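You operate a simulated robot arm through the tools that you are given. There is no shell and no other tool. Be economical: measure what you need, move in short steps, check, and stop when the job is done.

The job below is to be done with a simulated robot arm. You get a single attempt, and the scene is never put back.

## Task
Grease the white nipple with the strokes on its label, no more.
Fine: push the grease coupler home on it ahead of pumping, and park it back on its stud; the other nipples get none, and none misses.

The check looks at the end state, three seconds after you hand in, the way a careful person would. Anything else that was tipped, shoved, dropped, spilled or broken makes it a failure.

## Robot
A 6-joint arm with a four-finger gripper on a trunk, on a base that drives. Base frame: it is fixed to the floor where the robot stands at the start and does not move with it; the origin is under the middle of the robot, x ahead of it, y to its left, z up; the surface under the hand at the start is at about z = 840. Units: mm, degrees, N and s.
Its first joint turns from -166.0 to 166.0 degrees. Places, roughly: coupler stud [800, 0, 900]; grease pump [800, 100, 1000]; green nipple [700, -300, 900]; orange nipple [700, -100, 900]; white nipple [600, -400, 900]. Payload 3.43 kg.
The TCP is the grasp point between the finger pads, 30 mm short of the fingertips. In the tool frame z runs along the fingers and y along their closing line. The gripper opens to 120 mm. The gripper's body begins 85 mm behind the TCP.
Orientation is told as [roll, pitch, yaw] about the base's x, y, z axes, in that order, counted from this pose: with the fingers straight down and closing along the base's y, the tool's x points along the base's -x, its y along +y and its z along -z.

## Interface
- The arm moves only by the tool apply_moves. Its argument "commands" is a list of rows, each an object (a shift or turn left out is 0, a gripper value left out holds the last) with "offset": the shift along the base's x, y, z in mm, a list of three; "rotation": the turn, a rotation vector about the base's x, y, z in degrees, a list of three; "hand": the opening in per cent of the stroke, from 0 (shut) to 100 (fully open). In form: [{"offset": [x, y, z], "rotation": [ax, ay, az], "hand": hand}, ...]. A call has 1 to 20 rows; each row is the pose to reach, as a shift and turn from the pose commanded when the call began. Rows are played at 5 a second. More than 50 mm and 8.6 degrees between two rows, or a gripper value outside its range, and nothing of the call is played. Where a pose cannot be reached the arm comes as near as it can. A force on the tool above 40 N (or 10 N above the force at the start of the call, whichever is more), or a blocked arm, ends the call early, and 0.2 s more pass. Each finger halts on what it meets, pressing with about 33 N; the grip force reading is that of the motor and also rises with nothing between the fingers. The clock runs only during rows and for 0.2 s after the last one: add rows that repeat a pose to give the fingers time. It gives the time, the measured TCP pose, the force on the tool (base axes), the opening and the grip force at its end, in the units of the frame above (readings bear some noise), with the torque about the TCP (base axes, N m) and any sound that the robot's microphone picked up.
- Cameras (640 x 400 px; columns grow to the right, rows downward): "scene" is now at [-195.4, 178.4, 1253.1]; the picture's right is [-0.15, -0.99, 0.00], its down [-0.20, 0.03, -0.98] and it looks along [0.97, -0.15, -0.20] (base axes); focal length 276 px, centre (320, 200). "wrist" rides on the gripper at [72, -17, -121] in the tool frame; the picture's right is [0.23, 0.97, 0.00], its down [-0.81, 0.19, -0.55] and it looks along [-0.54, 0.13, 0.83] (tool axes); focal length 275 px, centre (320, 200). There is no depth. A picture from a camera that has moved, and an enlarged one, comes with that camera's place and axes in the base frame and with its lens. The place of the scene camera against the robot may be out by one fixed shift of up to 12 mm in any direction.
- snapshot(camera): a new picture of that camera. No time passes.
- drive_base(legs): drives the robot by 1 to 6 legs, each [ahead, turn to the left] in mm and degrees, along the robot's own axes; the way and the turn of a leg run together, so that a leg with both is an arc; at most 1500 mm and 180 degrees a leg. The arm and the cameras ride along, it lands a little off, and it stops where it bumps. It gives what a move gives.
- turn_head(pan, tilt): turns the head with the scene camera to pan (to the left, within 143 degrees either way) and tilt (down, from -29 to 69), counted from straight ahead of the robot. It gives what a move gives.
- close_up(camera, box): a new picture of the part [left, top, right, bottom] of that camera's present view, enlarged. No time passes.
- sign_off(): hands the job in; it is judged then, once.

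Work in short steps. Places have to be worked out from the pictures, the camera data and where the tool is seen: move nearer, look again, correct. Check each grasp and each placing, and mend what went wrong. You have 120 turns and 98 pictures in all, those below and enlarged ones among them. Open the gripper and draw the arm clear of the work before you hand the job in, unless the task says otherwise; then end with one line.

The tools are called after ">>>" as name(argument=value, ...) on one line, values as JSON. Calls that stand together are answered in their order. apply_moves: Moves the arm, as the interface text tells. Its arguments: {"type":"object","properties":{"commands":{"type":"array"}},"required":["commands"]} The other tools are called the same way: drive_base (legs) drives the base; turn_head (pan, tilt) turns the head that bears the scene camera; snapshot (camera) takes a picture; close_up (camera, box) takes an enlarged picture of a part of a camera's view; sign_off () hands the job in.

At the start:

```text
t: 0.0
tcp_pos: [724.8, -93.9, 1284.0]
orientation: [0.0, 0.1, 0.0]
ft_force: [-0.3, -0.8, -0.1]
moment: [0.01, -0.01, 0.0]
gripper_width: 120.1
finger_force: 0.0
robot x, y, heading: [0.7, -4.4, 0.1]
head pan, tilt: [-8.9, 10.7]
```

scene: 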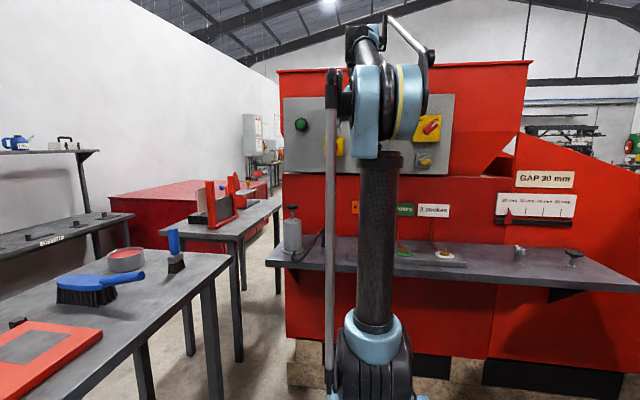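
wrist: 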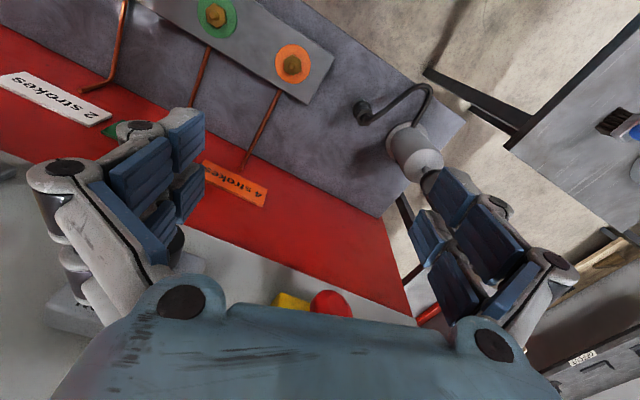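

The wrist view shows a white label reading "2 strokes" and the pump with its hose. I'll take enlarged views to check the labels, the pump and the coupler.

>>> close_up(camera="scene", box=[260, 180, 480, 300])

>>> close_up(camera="wrist", box=[320, 50, 520, 200])

>>> close_up(camera="wrist", box=[0, 0, 340, 212])

```text
2.91 times, centred on (370, 240) of scene
camera zoom: at [-195.4, 178.4, 1253.1], right [-0.15, -0.99, 0.0], down [-0.2, 0.03, -0.98], along [0.97, -0.15, -0.2], focal length 803 px, centre (174, 84)
```

zoom: 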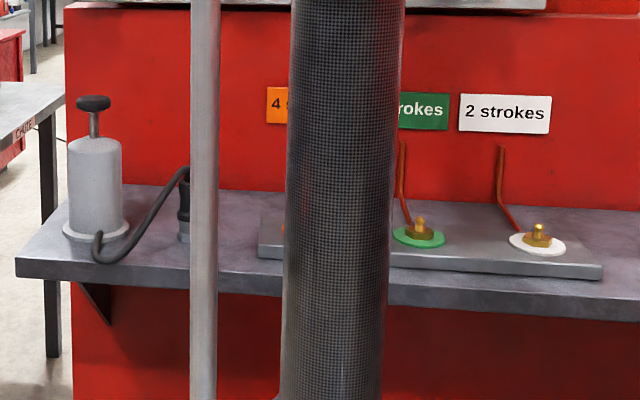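

```text
2.67 times, centred on (420, 125) of wrist
camera zoom: at [652.4, -111.1, 1404.5], right [-0.23, 0.97, 0.0], down [0.81, 0.19, 0.55], along [0.54, 0.13, -0.83], focal length 734 px, centre (53, 400)
```

zoom: 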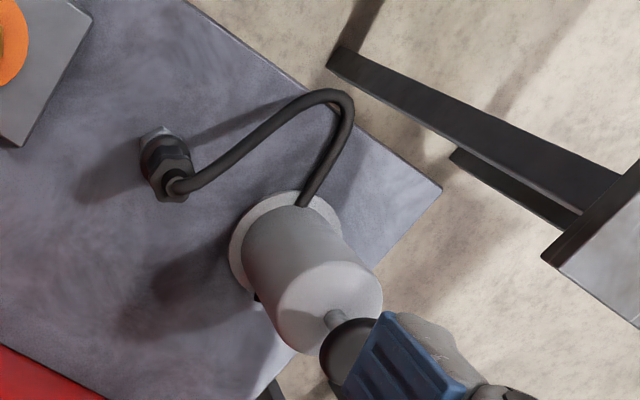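

```text
1.88 times, centred on (170, 106) of wrist
camera zoom: at [652.4, -111.1, 1404.5], right [-0.23, 0.97, 0.0], down [0.81, 0.19, 0.55], along [0.54, 0.13, -0.83], focal length 518 px, centre (602, 377)
```

zoom: 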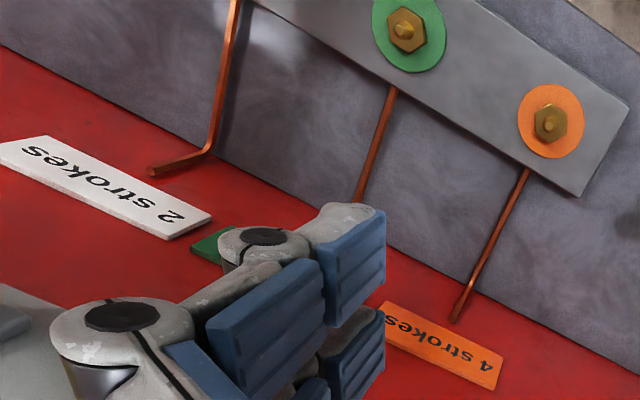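

The white label reads 2 strokes. I put the coupler near (775, 0, 930) and the pump knob near (823, 115, 1030), so I'll lower the hand to look closer.

>>> apply_moves(commands=[{"offset": [-10, 15, -45]}, {"offset": [-20, 30, -90]}, {"offset": [-30, 45, -135]}, {"offset": [-30, 45, -150]}, {"offset": [-30, 45, -150]}])

>>> snapshot(camera="wrist")

>>> snapshot(camera="scene")

```text
t: 1.2
tcp_pos: [678.4, -49.5, 1144.6]
orientation: [0.0, -0.6, 0.0]
ft_force: [0.5, -0.4, 0.3]
moment: [0.0, -0.03, 0.0]
gripper_width: 119.9
finger_force: 0.0
robot x, y, heading: [-2.4, -0.0, -0.3]
head pan, tilt: [-8.9, 10.7]
```

```text
92 pictures are left
camera wrist: at [605.5, -67.6, 1262.8], right [-0.23, 0.97, 0.0], down [0.8, 0.19, 0.56], along [0.55, 0.13, -0.83], focal length 275 px, centre (320, 200)
```

wrist: 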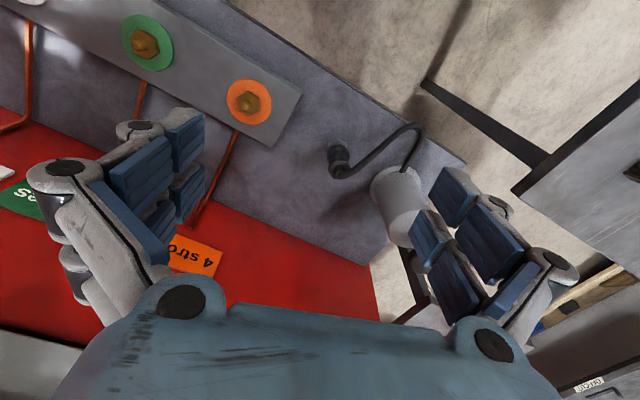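

```text
91 pictures are left
camera scene: at [-195.5, 178.4, 1253.1], right [-0.15, -0.99, 0.0], down [-0.2, 0.03, -0.98], along [0.97, -0.15, -0.2], focal length 276 px, centre (320, 200)
```

scene: 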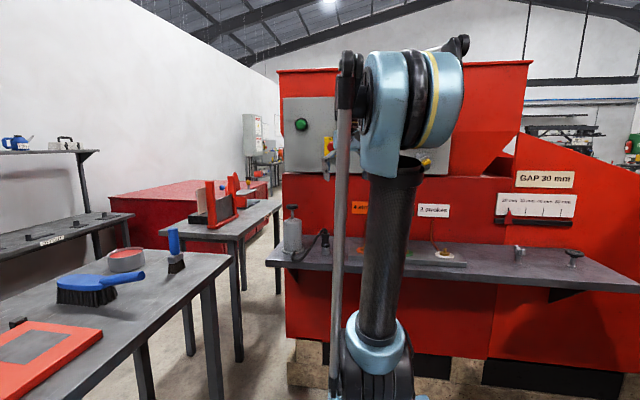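

The hose leaves the coupler top towards +y, so the fingers should close roughly across it (along x). I'll let the arm settle, check its pose and zoom in on the coupler.

>>> apply_moves(commands=[{"offset": [0, 0, 0]}, {"offset": [0, 0, 0]}])

>>> close_up(camera="wrist", box=[300, 100, 460, 200])

>>> close_up(camera="scene", box=[270, 195, 350, 275])

```text
t: 1.8
tcp_pos: [678.5, -50.0, 1143.2]
orientation: [0.0, -0.5, 0.0]
ft_force: [0.8, 0.1, -0.3]
moment: [0.01, -0.01, -0.02]
gripper_width: 120.1
finger_force: 0.0
robot x, y, heading: [-1.6, -1.5, 0.1]
head pan, tilt: [-8.9, 10.7]
```

```text
4.00 times, centred on (380, 150) of wrist
camera zoom: at [605.6, -67.7, 1263.1], right [-0.23, 0.97, 0.0], down [0.8, 0.19, 0.56], along [0.55, 0.13, -0.83], focal length 1101 px, centre (80, 400)
```

zoom: 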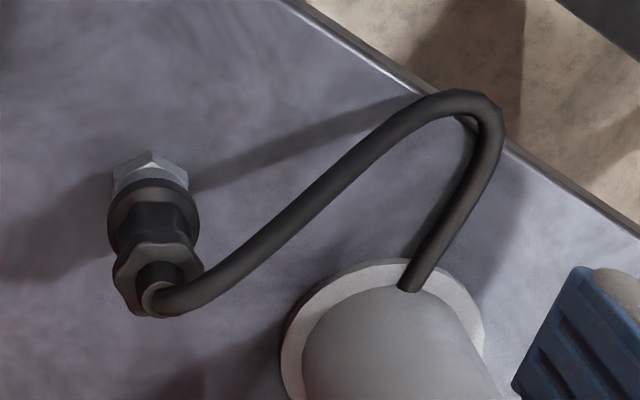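

```text
5.00 times, centred on (310, 235) of scene
camera zoom: at [-195.5, 178.5, 1253.1], right [-0.15, -0.99, 0.0], down [-0.2, 0.03, -0.98], along [0.97, -0.15, -0.2], focal length 1380 px, centre (370, 25)
```

zoom: 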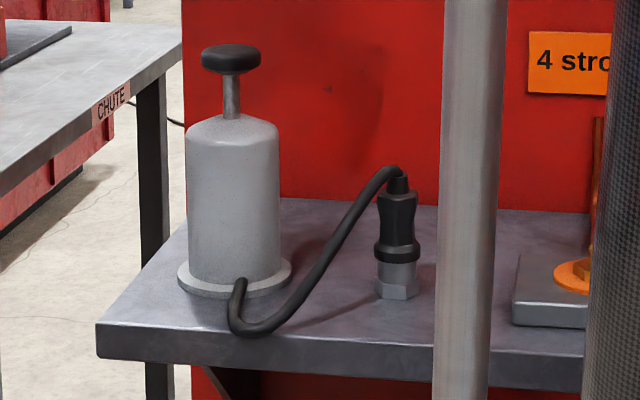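

The coupler axis is at about (767, -1), its top at z ≈ 928 and its waist at z ≈ 890–915. The hose heads (-0.45, 0.89). I'll turn the hand -63° so the fingers straddle the hose, and hover over the coupler.

>>> apply_moves(commands=[{"offset": [10, 5, 0], "rotation": [0, 0, -8], "hand": 60}, {"offset": [20, 10, 0], "rotation": [0, 0, -16], "hand": 60}, {"offset": [30, 15, 0], "rotation": [0, 0, -24], "hand": 60}, {"offset": [45, 20, 0], "rotation": [0, 0, -32], "hand": 60}, {"offset": [60, 30, -10], "rotation": [0, 0, -40], "hand": 60}, {"offset": [75, 40, -25], "rotation": [0, 0, -48], "hand": 60}, {"offset": [85, 45, -45], "rotation": [0, 0, -56], "hand": 60}, {"offset": [89, 48, -63], "rotation": [0, 0, -63], "hand": 60}, {"offset": [89, 48, -63], "rotation": [0, 0, -63], "hand": 60}, {"offset": [89, 48, -63], "rotation": [0, 0, -63], "hand": 60}])

>>> snapshot(camera="wrist")

>>> snapshot(camera="scene")

```text
t: 4.0
tcp_pos: [767.5, 0.5, 1080.0]
orientation: [0.0, -0.7, -63.0]
ft_force: [-0.1, -0.6, 0.4]
moment: [0.01, 0.03, 0.01]
gripper_width: 72.1
finger_force: 0.1
robot x, y, heading: [0.7, 0.6, 0.1]
head pan, tilt: [-8.9, 10.7]
```

```text
88 pictures are left
camera wrist: at [719.2, 57.1, 1199.2], right [0.76, 0.65, 0.0], down [0.54, -0.63, 0.56], along [0.36, -0.43, -0.83], focal length 275 px, centre (320, 200)
```

wrist: 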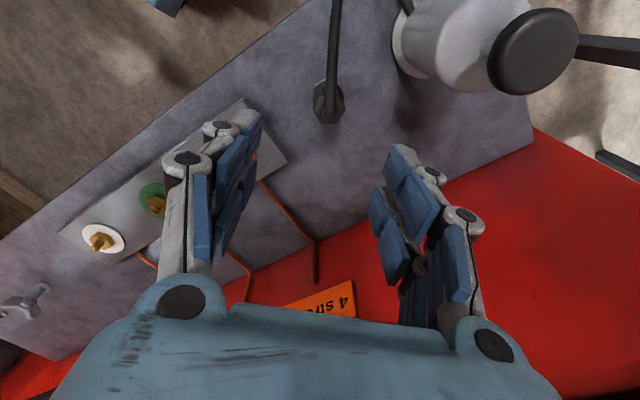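

```text
87 pictures are left
camera scene: at [-195.4, 178.5, 1253.1], right [-0.15, -0.99, 0.0], down [-0.2, 0.03, -0.98], along [0.97, -0.15, -0.2], focal length 276 px, centre (320, 200)
```

scene: 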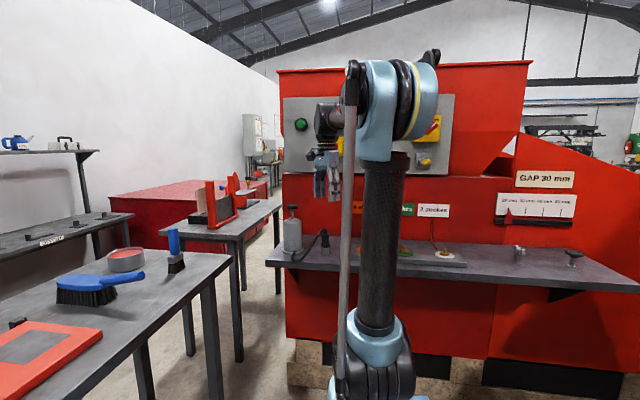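

The hand is where I commanded it and lined up with the hose. I'll zoom in on the coupler, the white nipple and the pump to fix their places.

>>> close_up(camera="wrist", box=[280, 60, 376, 120])

>>> close_up(camera="wrist", box=[60, 180, 220, 280])

>>> close_up(camera="wrist", box=[360, 0, 600, 150])

```text
6.67 times, centred on (328, 90) of wrist
camera zoom: at [719.2, 57.1, 1199.2], right [0.76, 0.65, 0.0], down [0.54, -0.63, 0.56], along [0.36, -0.43, -0.83], focal length 1835 px, centre (267, 933)
```

zoom: 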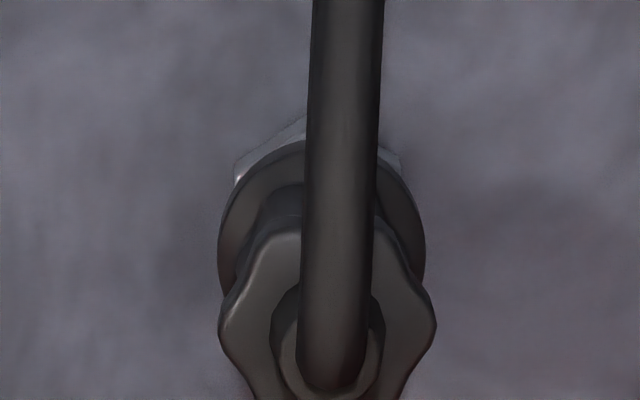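

```text
4.00 times, centred on (140, 230) of wrist
camera zoom: at [719.2, 57.1, 1199.2], right [0.76, 0.65, 0.0], down [0.54, -0.63, 0.56], along [0.36, -0.43, -0.83], focal length 1101 px, centre (1040, 80)
```

zoom: 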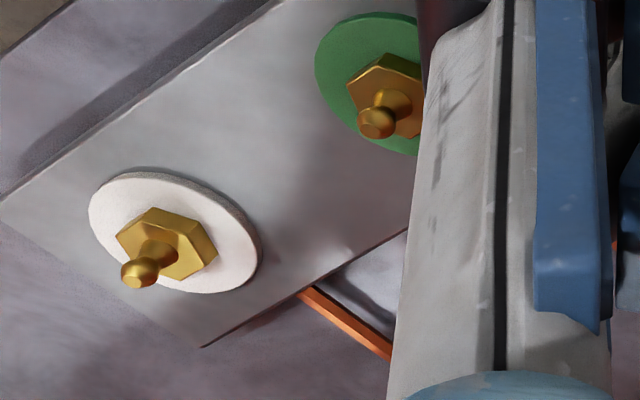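

```text
2.67 times, centred on (480, 75) of wrist
camera zoom: at [719.2, 57.1, 1199.2], right [0.76, 0.65, 0.0], down [0.54, -0.63, 0.56], along [0.36, -0.43, -0.83], focal length 734 px, centre (-107, 533)
```

zoom: 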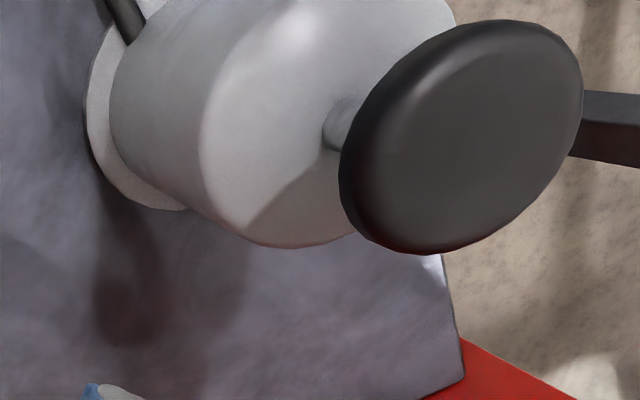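

Combining the two views puts the coupler nearer (775, 3). I'll go down to just above it and check the centring.

>>> apply_moves(commands=[{"offset": [8, 2.5, -30]}, {"offset": [8, 2.5, -65]}, {"offset": [8, 2.5, -98]}, {"offset": [8, 2.5, -98]}, {"offset": [8, 2.5, -98]}])

>>> snapshot(camera="wrist")

>>> close_up(camera="scene", box=[270, 175, 370, 275])

```text
t: 5.2
tcp_pos: [775.5, 2.2, 983.7]
orientation: [-0.1, -0.7, -63.1]
ft_force: [-0.5, 0.5, -0.2]
moment: [0.01, 0.01, 0.01]
gripper_width: 72.0
finger_force: 0.0
robot x, y, heading: [-1.0, -3.1, -0.0]
head pan, tilt: [-8.9, 10.7]
```

```text
83 pictures are left
camera wrist: at [726.8, 59.7, 1102.5], right [0.76, 0.65, 0.0], down [0.54, -0.63, 0.56], along [0.36, -0.43, -0.83], focal length 275 px, centre (320, 200)
```

wrist: 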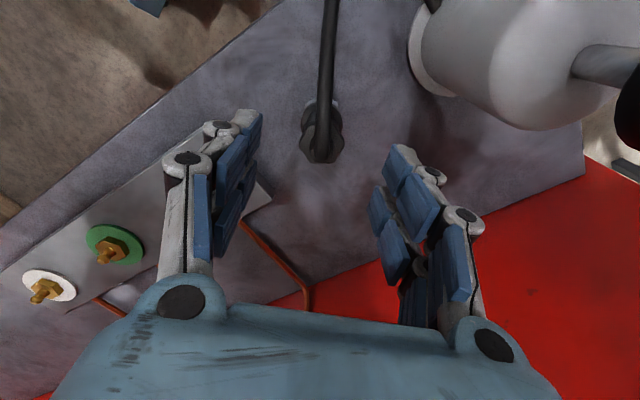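

```text
4.00 times, centred on (320, 225) of scene
camera zoom: at [-195.4, 178.5, 1253.1], right [-0.15, -0.99, 0.0], down [-0.2, 0.03, -0.98], along [0.97, -0.15, -0.2], focal length 1104 px, centre (320, 100)
```

zoom: 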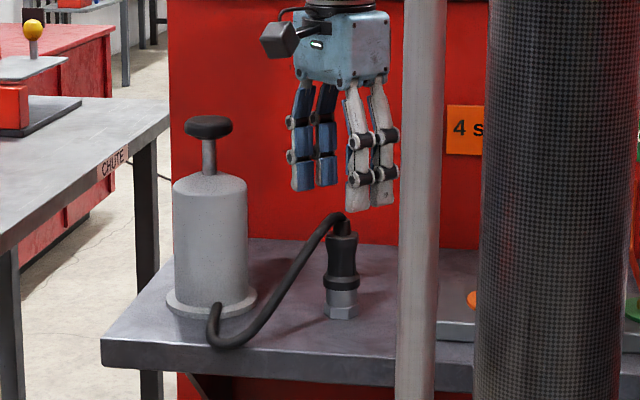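

The coupler now lies almost straight below the TCP. One enlargement to confirm before I descend.

>>> close_up(camera="wrist", box=[280, 95, 376, 175])

```text
5.00 times, centred on (328, 135) of wrist
camera zoom: at [726.8, 59.7, 1102.5], right [0.76, 0.65, 0.0], down [0.54, -0.63, 0.56], along [0.36, -0.43, -0.83], focal length 1376 px, centre (280, 525)
```

zoom: 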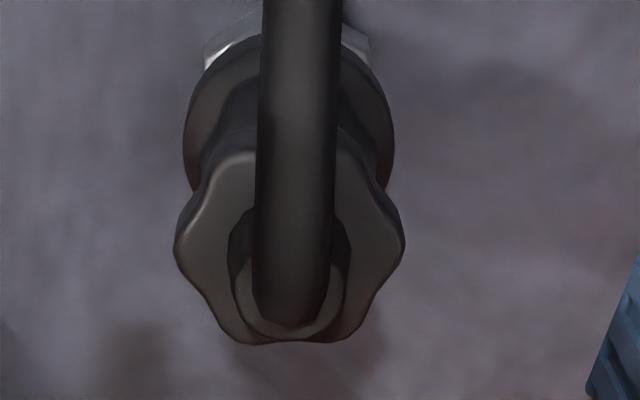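

Centred within about 1 mm. I'll descend to z ≈ 906 and close.

>>> apply_moves(commands=[{"offset": [0, 1, -30]}, {"offset": [0, 1, -55]}, {"offset": [0, 1, -78]}, {"offset": [0, 1, -78]}])

>>> close_up(camera="wrist", box=[160, 50, 480, 250])

>>> close_up(camera="scene", box=[270, 195, 350, 275])

```text
t: 6.2
tcp_pos: [775.9, 3.5, 904.9]
orientation: [-0.1, -0.7, -62.9]
ft_force: [0.7, -1.1, 0.2]
moment: [-0.01, -0.07, -0.02]
gripper_width: 72.2
finger_force: 0.0
robot x, y, heading: [-1.7, 0.0, 0.3]
head pan, tilt: [-8.9, 10.7]
```

```text
2.00 times, centred on (320, 150) of wrist
camera zoom: at [727.9, 60.2, 1023.3], right [0.76, 0.65, 0.0], down [0.54, -0.63, 0.56], along [0.36, -0.43, -0.83], focal length 551 px, centre (320, 300)
```

zoom: 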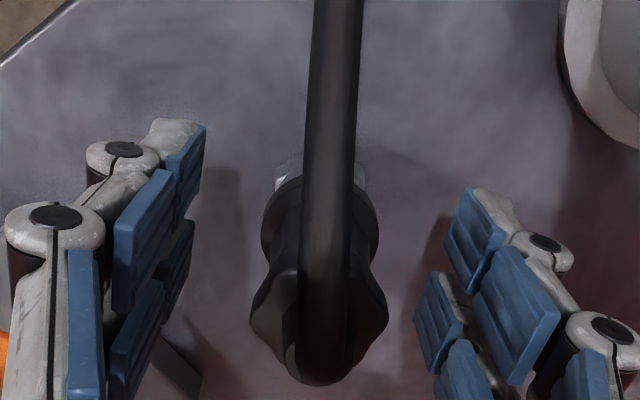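

```text
5.00 times, centred on (310, 235) of scene
camera zoom: at [-195.4, 178.5, 1253.1], right [-0.15, -0.99, 0.0], down [-0.2, 0.03, -0.98], along [0.97, -0.15, -0.2], focal length 1380 px, centre (370, 25)
```

zoom: 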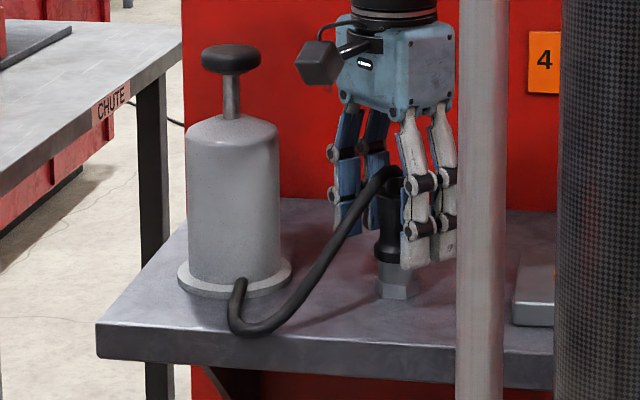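

The coupler sits centred between the fingers. Closing now.

>>> apply_moves(commands=[{"hand": 40}, {"hand": 20}, {"hand": 10}, {"hand": 10}, {"hand": 10}])

>>> snapshot(camera="wrist")

```text
t: 7.4
tcp_pos: [777.0, 2.0, 903.6]
orientation: [-0.1, -0.8, -63.0]
ft_force: [0.5, 0.4, -0.2]
moment: [0.01, -0.03, 0.02]
gripper_width: 30.9
finger_force: 33.0
robot x, y, heading: [3.3, -2.1, -0.0]
head pan, tilt: [-8.9, 10.7]
```

```text
78 pictures are left
camera wrist: at [727.9, 60.2, 1023.5], right [0.76, 0.65, 0.0], down [0.54, -0.63, 0.56], along [0.36, -0.43, -0.83], focal length 275 px, centre (320, 200)
```

wrist: 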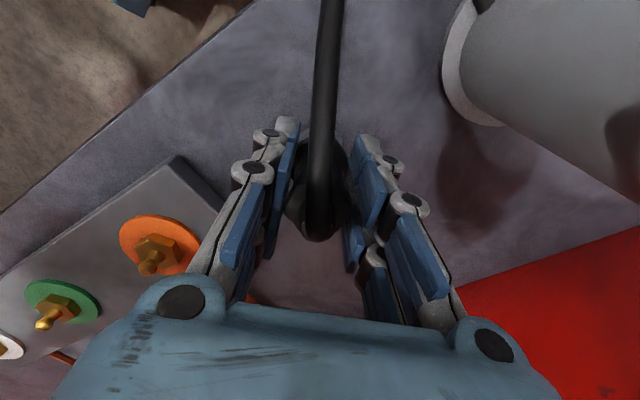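

Gripped at 31 mm. I'll lift straight up slowly and check that it comes off the stud.

>>> apply_moves(commands=[{"offset": [0, 0, 5], "hand": 10}, {"offset": [0, 0, 15]}, {"offset": [0, 0, 30]}, {"offset": [0, 0, 50]}, {"offset": [0, 0, 70]}, {"offset": [0, 0, 70]}])

>>> snapshot(camera="wrist")

>>> close_up(camera="scene", box=[270, 175, 370, 275])

```text
t: 8.8
tcp_pos: [776.2, 2.8, 974.6]
orientation: [0.0, -0.7, -63.0]
ft_force: [-0.7, -1.1, -1.3]
moment: [0.0, -0.03, -0.02]
gripper_width: 31.0
finger_force: 33.3
robot x, y, heading: [0.4, 3.5, -0.1]
head pan, tilt: [-8.9, 10.7]
```

```text
77 pictures are left
camera wrist: at [727.2, 59.8, 1093.2], right [0.76, 0.65, 0.0], down [0.54, -0.63, 0.56], along [0.36, -0.43, -0.83], focal length 275 px, centre (320, 200)
```

wrist: 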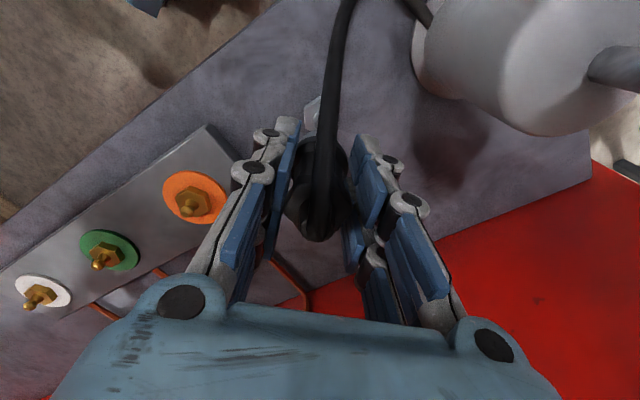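

```text
4.00 times, centred on (320, 225) of scene
camera zoom: at [-195.4, 178.5, 1253.1], right [-0.15, -0.99, 0.0], down [-0.2, 0.03, -0.98], along [0.97, -0.15, -0.2], focal length 1104 px, centre (320, 100)
```

zoom: 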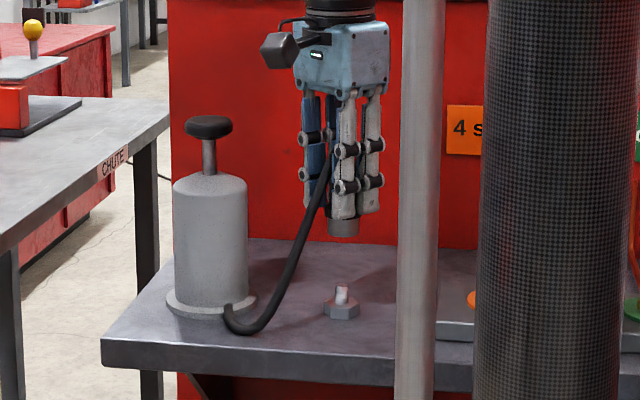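

The coupler is off, with its sleeve bottom about 43 mm below the TCP. I'll carry it at z ≈ 1000 to the -x side of the white nipple, turning with the hose, so I can see the nipple beside the hand.

>>> apply_moves(commands=[{"offset": [-15, -25, 25], "rotation": [0, 0, -3], "hand": 10}, {"offset": [-35, -65, 25], "rotation": [0, 0, -7]}, {"offset": [-53, -105, 25], "rotation": [0, 0, -11]}, {"offset": [-71, -145, 25], "rotation": [0, 0, -15]}, {"offset": [-90, -185, 25], "rotation": [0, 0, -19]}, {"offset": [-109, -225, 25], "rotation": [0, 0, -23]}, {"offset": [-128, -265, 25], "rotation": [0, 0, -27]}, {"offset": [-147, -305, 25], "rotation": [0, 0, -31]}, {"offset": [-166, -345, 25], "rotation": [0, 0, -33]}, {"offset": [-182, -380, 25], "rotation": [0, 0, -35]}, {"offset": [-191, -398, 25], "rotation": [0, 0, -35]}, {"offset": [-191, -398, 25], "rotation": [0, 0, -35]}])

>>> snapshot(camera="wrist")

>>> snapshot(camera="scene")

```text
t: 11.4
tcp_pos: [585.2, -393.9, 999.0]
orientation: [-0.1, -0.7, -97.9]
ft_force: [0.0, -0.6, -1.1]
moment: [0.0, 0.0, -0.03]
gripper_width: 31.1
finger_force: 32.8
robot x, y, heading: [0.3, 0.6, 0.1]
head pan, tilt: [-8.9, 10.7]
```

```text
75 pictures are left
camera wrist: at [577.8, -319.5, 1118.1], right [1.0, 0.09, 0.0], down [0.08, -0.82, 0.56], along [0.05, -0.56, -0.83], focal length 275 px, centre (320, 200)
```

wrist: 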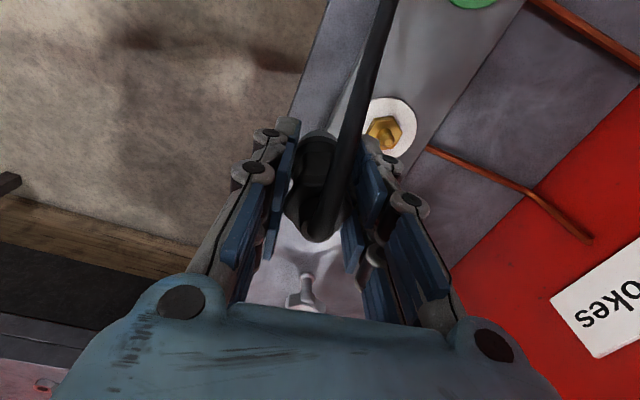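

```text
74 pictures are left
camera scene: at [-195.5, 178.4, 1253.1], right [-0.15, -0.99, 0.0], down [-0.2, 0.03, -0.98], along [0.97, -0.15, -0.2], focal length 276 px, centre (320, 200)
```

scene: 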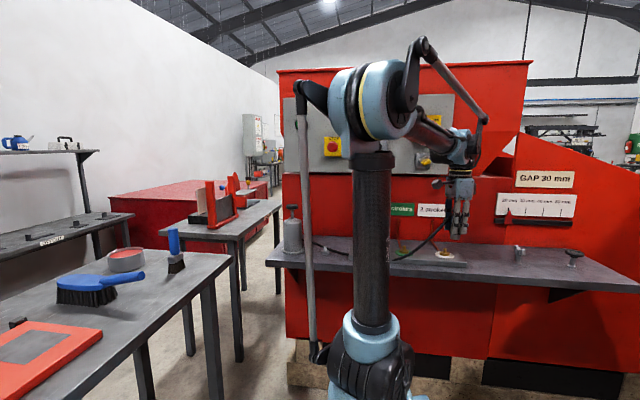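

The nipple is visible right beside the hand. I'll zoom in with both cameras to locate it.

>>> close_up(camera="wrist", box=[340, 80, 440, 170])

>>> close_up(camera="scene", box=[400, 170, 500, 280])

```text
4.44 times, centred on (390, 125) of wrist
camera zoom: at [577.8, -319.5, 1118.1], right [1.0, 0.09, 0.0], down [0.08, -0.82, 0.56], along [0.05, -0.56, -0.83], focal length 1224 px, centre (9, 533)
```

zoom: 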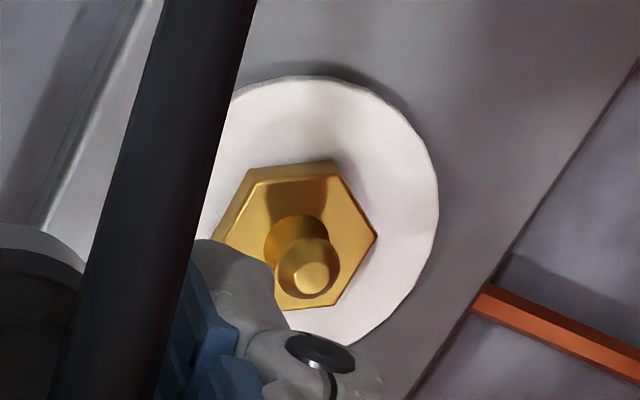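

```text
3.64 times, centred on (450, 225) of scene
camera zoom: at [-195.5, 178.4, 1253.1], right [-0.15, -0.99, 0.0], down [-0.2, 0.03, -0.98], along [0.97, -0.15, -0.2], focal length 1003 px, centre (-153, 109)
```

zoom: 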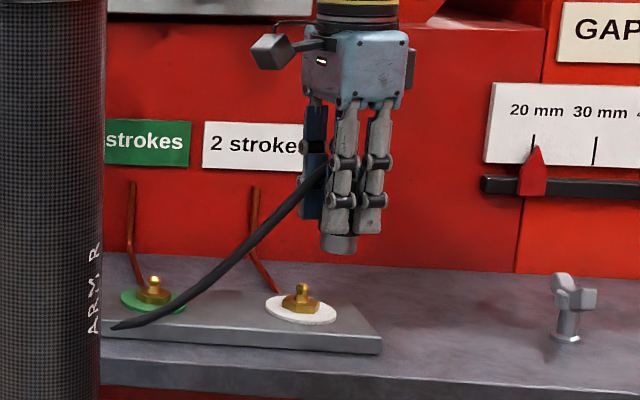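

Two wrist rays agree on the nipple tip at about (648, -409, 881). I'll hover right above it at the height where I viewed the stud, to compare the alignment.

>>> apply_moves(commands=[{"offset": [32, -8, -10], "hand": 10}, {"offset": [63, -15.5, -19]}, {"offset": [63, -15.5, -19]}, {"offset": [63, -15.5, -19]}])

>>> close_up(camera="wrist", box=[240, 50, 400, 250])

>>> close_up(camera="scene", box=[400, 190, 490, 280])

```text
t: 12.4
tcp_pos: [648.5, -406.3, 979.5]
orientation: [-0.1, -0.8, -98.0]
ft_force: [-0.7, 1.1, -1.1]
moment: [0.0, 0.01, -0.02]
gripper_width: 31.0
finger_force: 33.2
robot x, y, heading: [-5.8, -0.8, 0.0]
head pan, tilt: [-8.9, 10.7]
```

```text
2.00 times, centred on (320, 150) of wrist
camera zoom: at [642.1, -333.7, 1099.0], right [1.0, 0.09, 0.0], down [0.08, -0.82, 0.56], along [0.05, -0.56, -0.83], focal length 551 px, centre (320, 300)
```

zoom: 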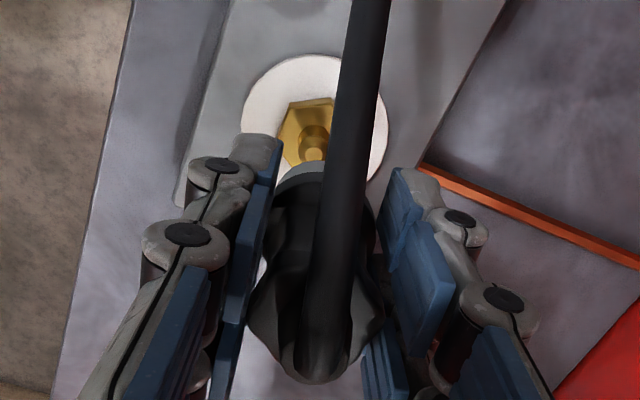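

```text
4.44 times, centred on (445, 235) of scene
camera zoom: at [-195.4, 178.4, 1253.1], right [-0.15, -0.99, 0.0], down [-0.2, 0.03, -0.98], along [0.97, -0.15, -0.2], focal length 1226 px, centre (-236, 44)
```

zoom: 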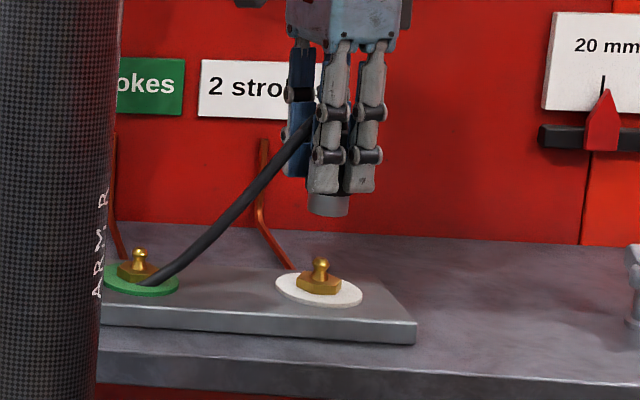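

Nipple and coupler line up within about 2 mm (the nipple slightly to +y), with a gap of about 40 mm. I'll shift y by +1.5, lower 30 mm and recheck.

>>> apply_moves(commands=[{"offset": [-0.5, 1.5, -15], "hand": 10}, {"offset": [-0.5, 1.5, -30]}, {"offset": [-0.5, 1.5, -30]}])

>>> close_up(camera="wrist", box=[270, 80, 370, 180])

>>> close_up(camera="scene", box=[420, 215, 470, 265])

```text
t: 13.2
tcp_pos: [647.4, -407.2, 949.6]
orientation: [-0.1, -0.7, -98.0]
ft_force: [-0.4, -0.4, -0.4]
moment: [0.0, -0.02, -0.02]
gripper_width: 31.1
finger_force: 33.1
robot x, y, heading: [-1.3, 0.7, -0.2]
head pan, tilt: [-8.9, 10.7]
```

```text
4.00 times, centred on (320, 130) of wrist
camera zoom: at [641.2, -333.9, 1068.7], right [1.0, 0.09, 0.0], down [0.08, -0.82, 0.56], along [0.05, -0.56, -0.83], focal length 1101 px, centre (320, 480)
```

zoom: 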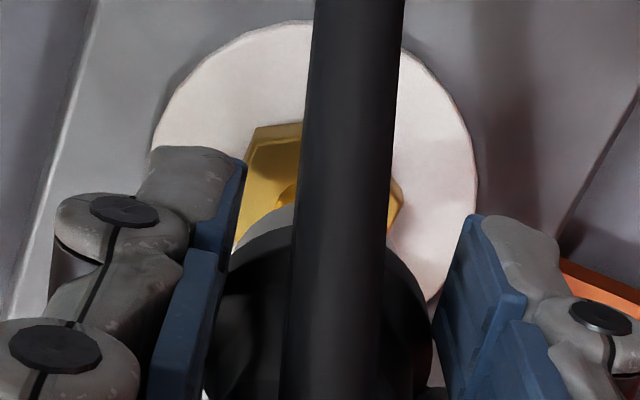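

```text
8.00 times, centred on (445, 240) of scene
camera zoom: at [-195.4, 178.4, 1253.1], right [-0.15, -0.99, 0.0], down [-0.2, 0.03, -0.98], along [0.97, -0.15, -0.2], focal length 2207 px, centre (-680, -120)
```

zoom: 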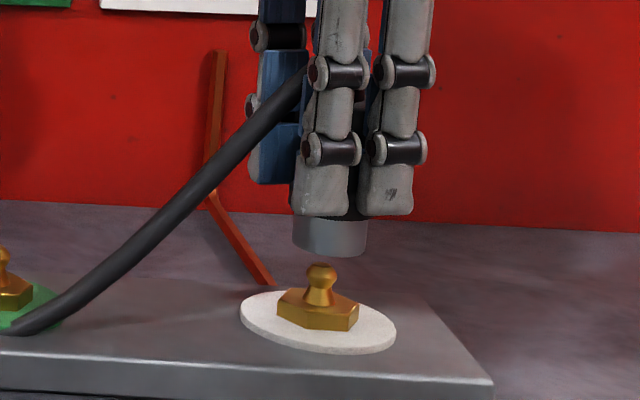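

The scene view shows the nipple still about 2.4 mm to +y. I'll correct that, lower 8 mm and look again.

>>> apply_moves(commands=[{"offset": [-0.5, 2.4, 0], "hand": 10}, {"offset": [-0.5, 2.4, -8]}, {"offset": [-0.5, 2.4, -8]}])

>>> close_up(camera="scene", box=[420, 215, 470, 265])

>>> snapshot(camera="wrist")

```text
t: 14.0
tcp_pos: [648.4, -406.2, 940.8]
orientation: [-0.1, -0.7, -98.1]
ft_force: [-0.7, 0.7, -1.1]
moment: [-0.03, 0.0, 0.01]
gripper_width: 31.0
finger_force: 32.6
robot x, y, heading: [0.5, 2.8, -0.1]
head pan, tilt: [-8.9, 10.7]
```

```text
8.00 times, centred on (445, 240) of scene
camera zoom: at [-195.4, 178.4, 1253.1], right [-0.15, -0.99, 0.0], down [-0.2, 0.03, -0.98], along [0.97, -0.15, -0.2], focal length 2207 px, centre (-680, -120)
```

zoom: 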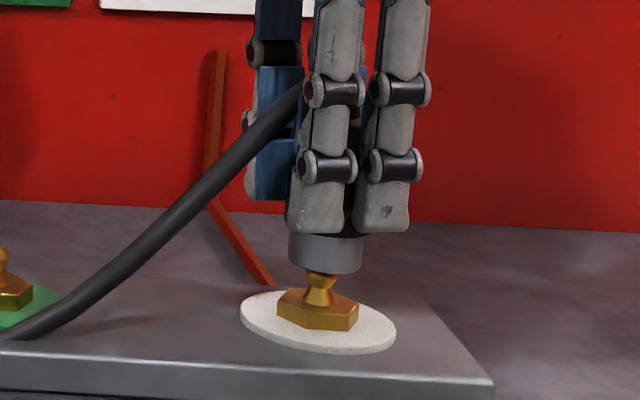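

```text
66 pictures are left
camera wrist: at [640.2, -332.0, 1061.4], right [1.0, 0.09, 0.0], down [0.08, -0.82, 0.56], along [0.05, -0.56, -0.83], focal length 275 px, centre (320, 200)
```

wrist: 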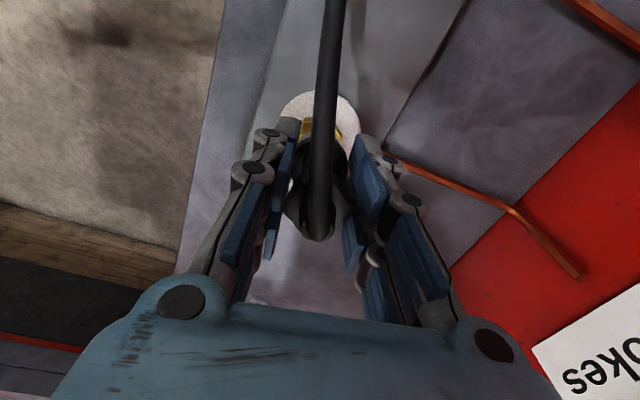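

Aligned within about 0.5 mm, with the ball just entering the sleeve. I'll push down gently in small steps until the force rises.

>>> apply_moves(commands=[{"offset": [0, 0.5, -2], "hand": 10}, {"offset": [0, 0.5, -4]}, {"offset": [0, 0.5, -6]}, {"offset": [0, 0.5, -8]}, {"offset": [0, 0.5, -9]}])

>>> close_up(camera="scene", box=[420, 215, 470, 265])

```text
t: 15.2
tcp_pos: [646.5, -405.7, 933.4]
orientation: [0.0, -0.6, -98.0]
ft_force: [0.1, -0.8, -0.1]
moment: [0.01, -0.02, 0.0]
gripper_width: 31.0
finger_force: 32.9
robot x, y, heading: [-1.5, -1.1, -0.2]
head pan, tilt: [-8.9, 10.7]
```

```text
8.00 times, centred on (445, 240) of scene
camera zoom: at [-195.4, 178.4, 1253.1], right [-0.15, -0.99, 0.0], down [-0.2, 0.03, -0.98], along [0.97, -0.15, -0.2], focal length 2207 px, centre (-680, -120)
```

zoom: 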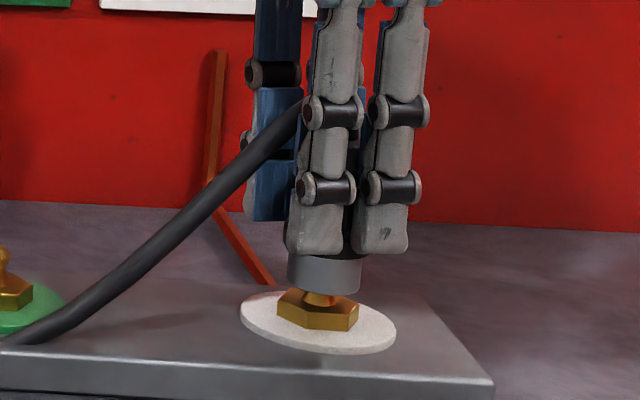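

No resistance yet and about 8 mm still to go. I'll keep pushing in small steps.

>>> apply_moves(commands=[{"offset": [0, 0, -2], "hand": 10}, {"offset": [0, 0, -4]}, {"offset": [0, 0, -5]}, {"offset": [0, 0, -6]}, {"offset": [0, 0, -7]}, {"offset": [0, 0, -8]}, {"offset": [0, 0, -9]}, {"offset": [0, 0, -10]}])

>>> close_up(camera="scene", box=[420, 215, 470, 265])

```text
t: 17.0
tcp_pos: [645.5, -406.2, 922.6]
orientation: [-0.1, -0.8, -98.0]
ft_force: [5.0, -3.2, 26.8]
moment: [-0.23, -0.13, 0.09]
gripper_width: 30.7
finger_force: 32.7
robot x, y, heading: [-1.8, -0.4, 0.2]
head pan, tilt: [-8.9, 10.7]
```

```text
8.00 times, centred on (445, 240) of scene
camera zoom: at [-196.0, 178.8, 1253.0], right [-0.15, -0.99, 0.0], down [-0.2, 0.03, -0.98], along [0.97, -0.15, -0.2], focal length 2207 px, centre (-680, -120)
```

zoom: 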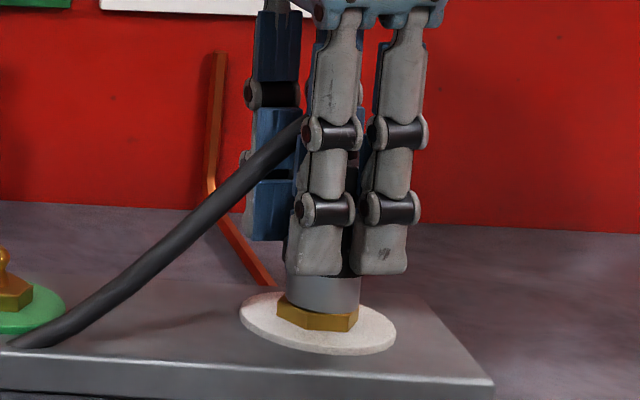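

Force is 27 N and the sleeve looks down on the hex. I'll press a little more to be sure it's home.

>>> apply_moves(commands=[{"offset": [0, 0, -1], "hand": 10}, {"offset": [0, 0, -2]}, {"offset": [0, 0, -3]}, {"offset": [0, 0, -3]}])

>>> close_up(camera="scene", box=[420, 215, 470, 265])

```text
t: 18.0
tcp_pos: [645.9, -404.9, 919.4]
orientation: [0.1, -0.6, -98.1]
ft_force: [6.7, -8.1, 25.8]
moment: [-0.4, -0.22, 0.08]
gripper_width: 31.4
finger_force: 32.6
robot x, y, heading: [-0.2, 0.3, -0.1]
head pan, tilt: [-8.9, 10.7]
```

```text
8.00 times, centred on (445, 240) of scene
camera zoom: at [-195.9, 178.6, 1253.0], right [-0.15, -0.99, 0.0], down [-0.2, 0.03, -0.98], along [0.97, -0.15, -0.2], focal length 2207 px, centre (-680, -120)
```

zoom: 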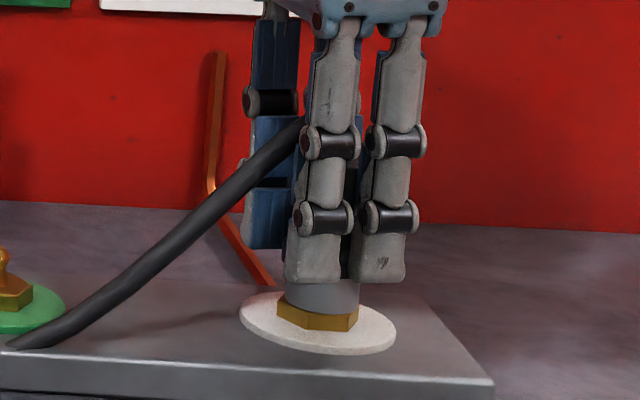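

The coupler did not move further and the fingers just slid on it, so it's home. I'll open the hand and look before rising.

>>> apply_moves(commands=[{"hand": 20}, {"hand": 35}, {"hand": 50}, {"hand": 50}, {"hand": 50}])

>>> close_up(camera="scene", box=[420, 215, 470, 265])

>>> snapshot(camera="wrist")

```text
t: 19.2
tcp_pos: [645.9, -405.7, 919.7]
orientation: [-0.2, -0.7, -98.0]
ft_force: [-0.1, -0.2, 0.5]
moment: [-0.01, 0.0, 0.0]
gripper_width: 59.7
finger_force: 0.1
robot x, y, heading: [-1.7, -1.2, -0.2]
head pan, tilt: [-8.9, 10.7]
```

```text
8.00 times, centred on (445, 240) of scene
camera zoom: at [-195.4, 178.4, 1253.1], right [-0.15, -0.99, 0.0], down [-0.2, 0.03, -0.98], along [0.97, -0.15, -0.2], focal length 2207 px, centre (-680, -120)
```

zoom: 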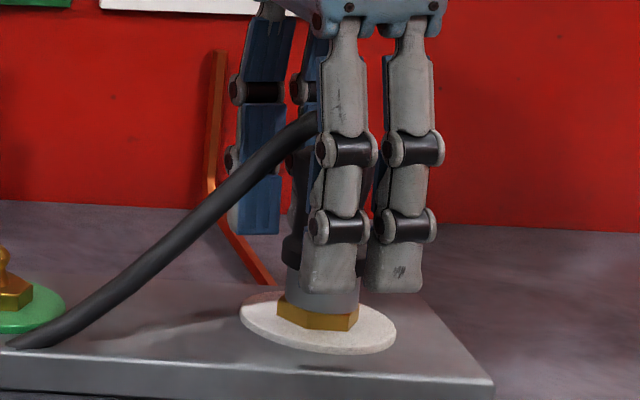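

```text
61 pictures are left
camera wrist: at [638.7, -331.5, 1038.8], right [1.0, 0.09, 0.0], down [0.08, -0.82, 0.56], along [0.05, -0.56, -0.83], focal length 275 px, centre (320, 200)
```

wrist: 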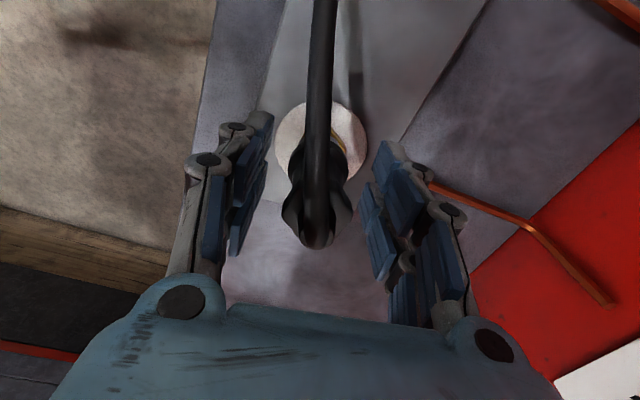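

The coupler stands on the nipple by itself. I'll rise straight up and check the seating.

>>> apply_moves(commands=[{"offset": [0, 0, 20], "hand": 50}, {"offset": [0, 0, 60]}, {"offset": [0, 0, 100]}, {"offset": [0, 0, 140]}, {"offset": [0, 0, 140]}])

>>> close_up(camera="scene", box=[420, 205, 470, 265])

>>> close_up(camera="wrist", box=[270, 60, 370, 140])

```text
t: 20.4
tcp_pos: [646.2, -405.1, 1062.8]
orientation: [-0.1, -0.7, -98.0]
ft_force: [0.2, 0.1, -0.3]
moment: [0.02, -0.01, 0.0]
gripper_width: 59.8
finger_force: 0.0
robot x, y, heading: [-0.8, 0.5, 0.2]
head pan, tilt: [-8.9, 10.7]
```

```text
6.67 times, centred on (445, 235) of scene
camera zoom: at [-195.4, 178.4, 1253.1], right [-0.15, -0.99, 0.0], down [-0.2, 0.03, -0.98], along [0.97, -0.15, -0.2], focal length 1839 px, centre (-513, -33)
```

zoom: 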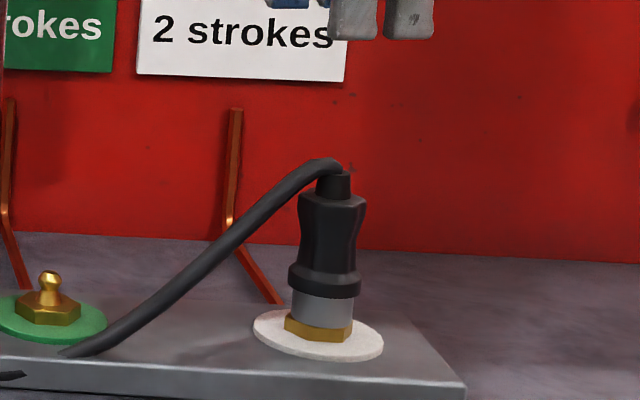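

```text
5.00 times, centred on (320, 100) of wrist
camera zoom: at [639.3, -331.5, 1181.4], right [1.0, 0.09, 0.0], down [0.08, -0.82, 0.56], along [0.05, -0.56, -0.83], focal length 1376 px, centre (320, 700)
```

zoom: 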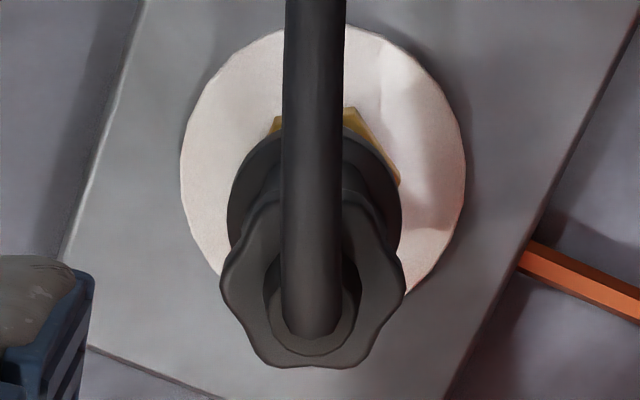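

The coupler is upright and down on the hex. Now I'll move above the pump knob at about (815, 118), high and clear.

>>> apply_moves(commands=[{"offset": [5, 15, 30], "rotation": [0, 0, 2], "hand": 50}, {"offset": [18, 55, 50], "rotation": [0, 0, 5]}, {"offset": [31, 97, 57], "rotation": [0, 0, 8]}, {"offset": [44, 139, 57], "rotation": [0, 0, 11]}, {"offset": [58, 181, 57], "rotation": [0, 0, 14]}, {"offset": [72, 223, 57], "rotation": [0, 0, 17]}, {"offset": [86, 265, 57], "rotation": [0, 0, 20]}, {"offset": [100, 307, 57], "rotation": [0, 0, 23]}, {"offset": [114, 349, 57], "rotation": [0, 0, 26]}, {"offset": [127, 391, 57], "rotation": [0, 0, 29]}, {"offset": [141, 433, 57], "rotation": [0, 0, 32]}, {"offset": [155, 475, 57], "rotation": [0, 0, 35]}, {"offset": [166, 510, 57], "rotation": [0, 0, 35]}, {"offset": [169, 523, 57], "rotation": [0, 0, 35]}, {"offset": [169, 523, 57], "rotation": [0, 0, 35]}, {"offset": [169, 523, 57], "rotation": [0, 0, 35]}])

>>> snapshot(camera="wrist")

>>> snapshot(camera="scene")

```text
t: 23.8
tcp_pos: [815.6, 116.6, 1118.1]
orientation: [-0.1, -0.7, -62.9]
ft_force: [0.0, 0.3, 0.3]
moment: [0.0, -0.04, 0.02]
gripper_width: 60.2
finger_force: 0.1
robot x, y, heading: [-4.1, 1.4, -0.1]
head pan, tilt: [-8.9, 10.7]
```

```text
58 pictures are left
camera wrist: at [767.9, 173.0, 1237.5], right [0.76, 0.65, 0.0], down [0.54, -0.63, 0.56], along [0.36, -0.43, -0.83], focal length 275 px, centre (320, 200)
```

wrist: 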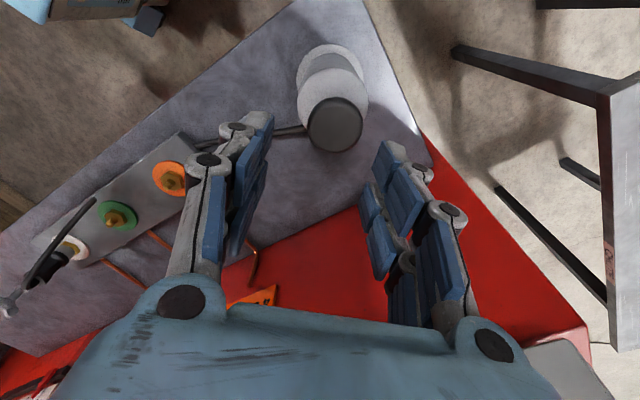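

```text
57 pictures are left
camera scene: at [-195.4, 178.5, 1253.1], right [-0.15, -0.99, 0.0], down [-0.2, 0.03, -0.98], along [0.97, -0.15, -0.2], focal length 276 px, centre (320, 200)
```

scene: 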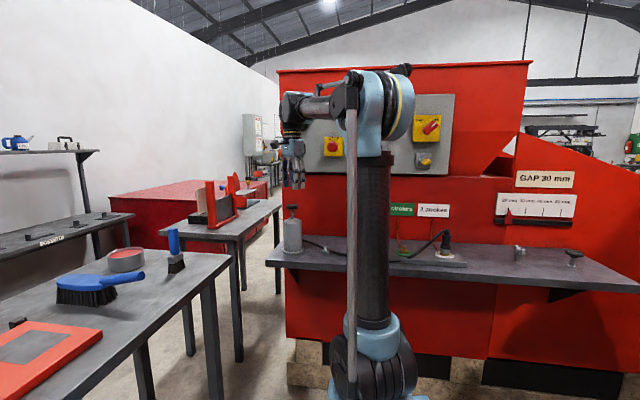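

The knob lies about 12 mm off, at about (821, 128). I'll shift over it and lower a little with the fingers closed.

>>> apply_moves(commands=[{"offset": [3, 6, -10], "hand": 30}, {"offset": [5.5, 11.5, -25], "hand": 0}, {"offset": [5.5, 11.5, -35], "hand": 0}, {"offset": [5.5, 11.5, -35], "hand": 0}])

>>> close_up(camera="wrist", box=[240, 50, 400, 250])

>>> close_up(camera="scene", box=[250, 150, 350, 260])

```text
t: 24.8
tcp_pos: [821.7, 128.6, 1080.8]
orientation: [-0.2, -0.6, -63.0]
ft_force: [1.0, 0.3, 0.1]
moment: [0.0, 0.0, 0.02]
gripper_width: 0.0
finger_force: 33.1
robot x, y, heading: [-2.6, -1.0, -0.3]
head pan, tilt: [-8.9, 10.7]
```

```text
2.00 times, centred on (320, 150) of wrist
camera zoom: at [773.3, 184.4, 1200.8], right [0.76, 0.65, 0.0], down [0.54, -0.63, 0.56], along [0.36, -0.43, -0.83], focal length 551 px, centre (320, 300)
```

zoom: 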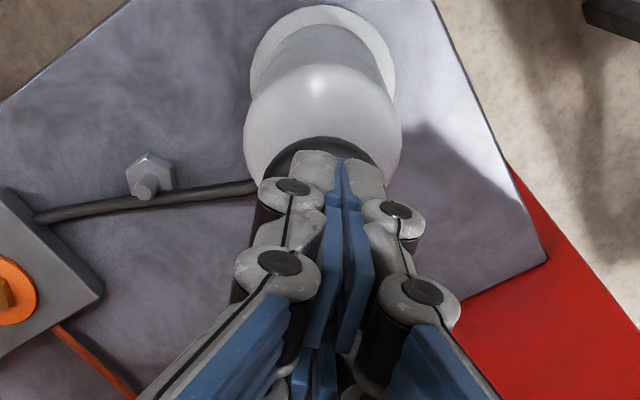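

```text
3.64 times, centred on (300, 205) of scene
camera zoom: at [-195.4, 178.5, 1253.1], right [-0.15, -0.99, 0.0], down [-0.2, 0.03, -0.98], along [0.97, -0.15, -0.2], focal length 1003 px, centre (393, 182)
```

zoom: 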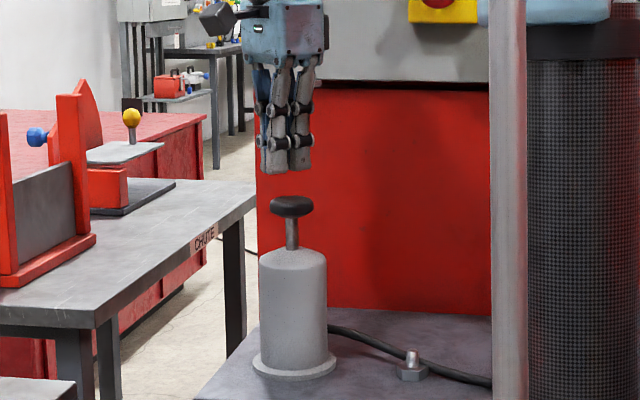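

The closed fingertips are over the knob, about 25 mm above it. I'll shift (-1, +2) and descend to just short of contact.

>>> apply_moves(commands=[{"offset": [-1, 2, -10], "hand": 0}, {"offset": [-1, 2, -17], "hand": 0}, {"offset": [-1, 2, -17], "hand": 0}])

>>> close_up(camera="scene", box=[265, 170, 325, 230])

```text
t: 25.6
tcp_pos: [818.6, 129.0, 1065.9]
orientation: [-0.1, -0.7, -63.1]
ft_force: [-0.4, 0.0, 0.2]
moment: [-0.01, -0.02, 0.06]
gripper_width: 0.1
finger_force: 32.9
robot x, y, heading: [-1.4, -0.9, 0.1]
head pan, tilt: [-8.9, 10.7]
```

```text
6.67 times, centred on (295, 200) of scene
camera zoom: at [-195.4, 178.5, 1253.1], right [-0.15, -0.99, 0.0], down [-0.2, 0.03, -0.98], along [0.97, -0.15, -0.2], focal length 1839 px, centre (487, 200)
```

zoom: 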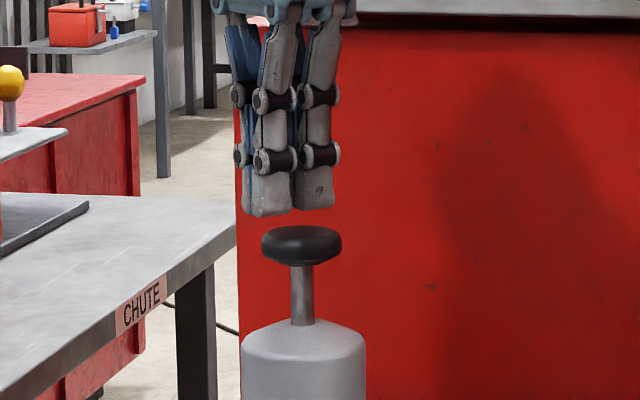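

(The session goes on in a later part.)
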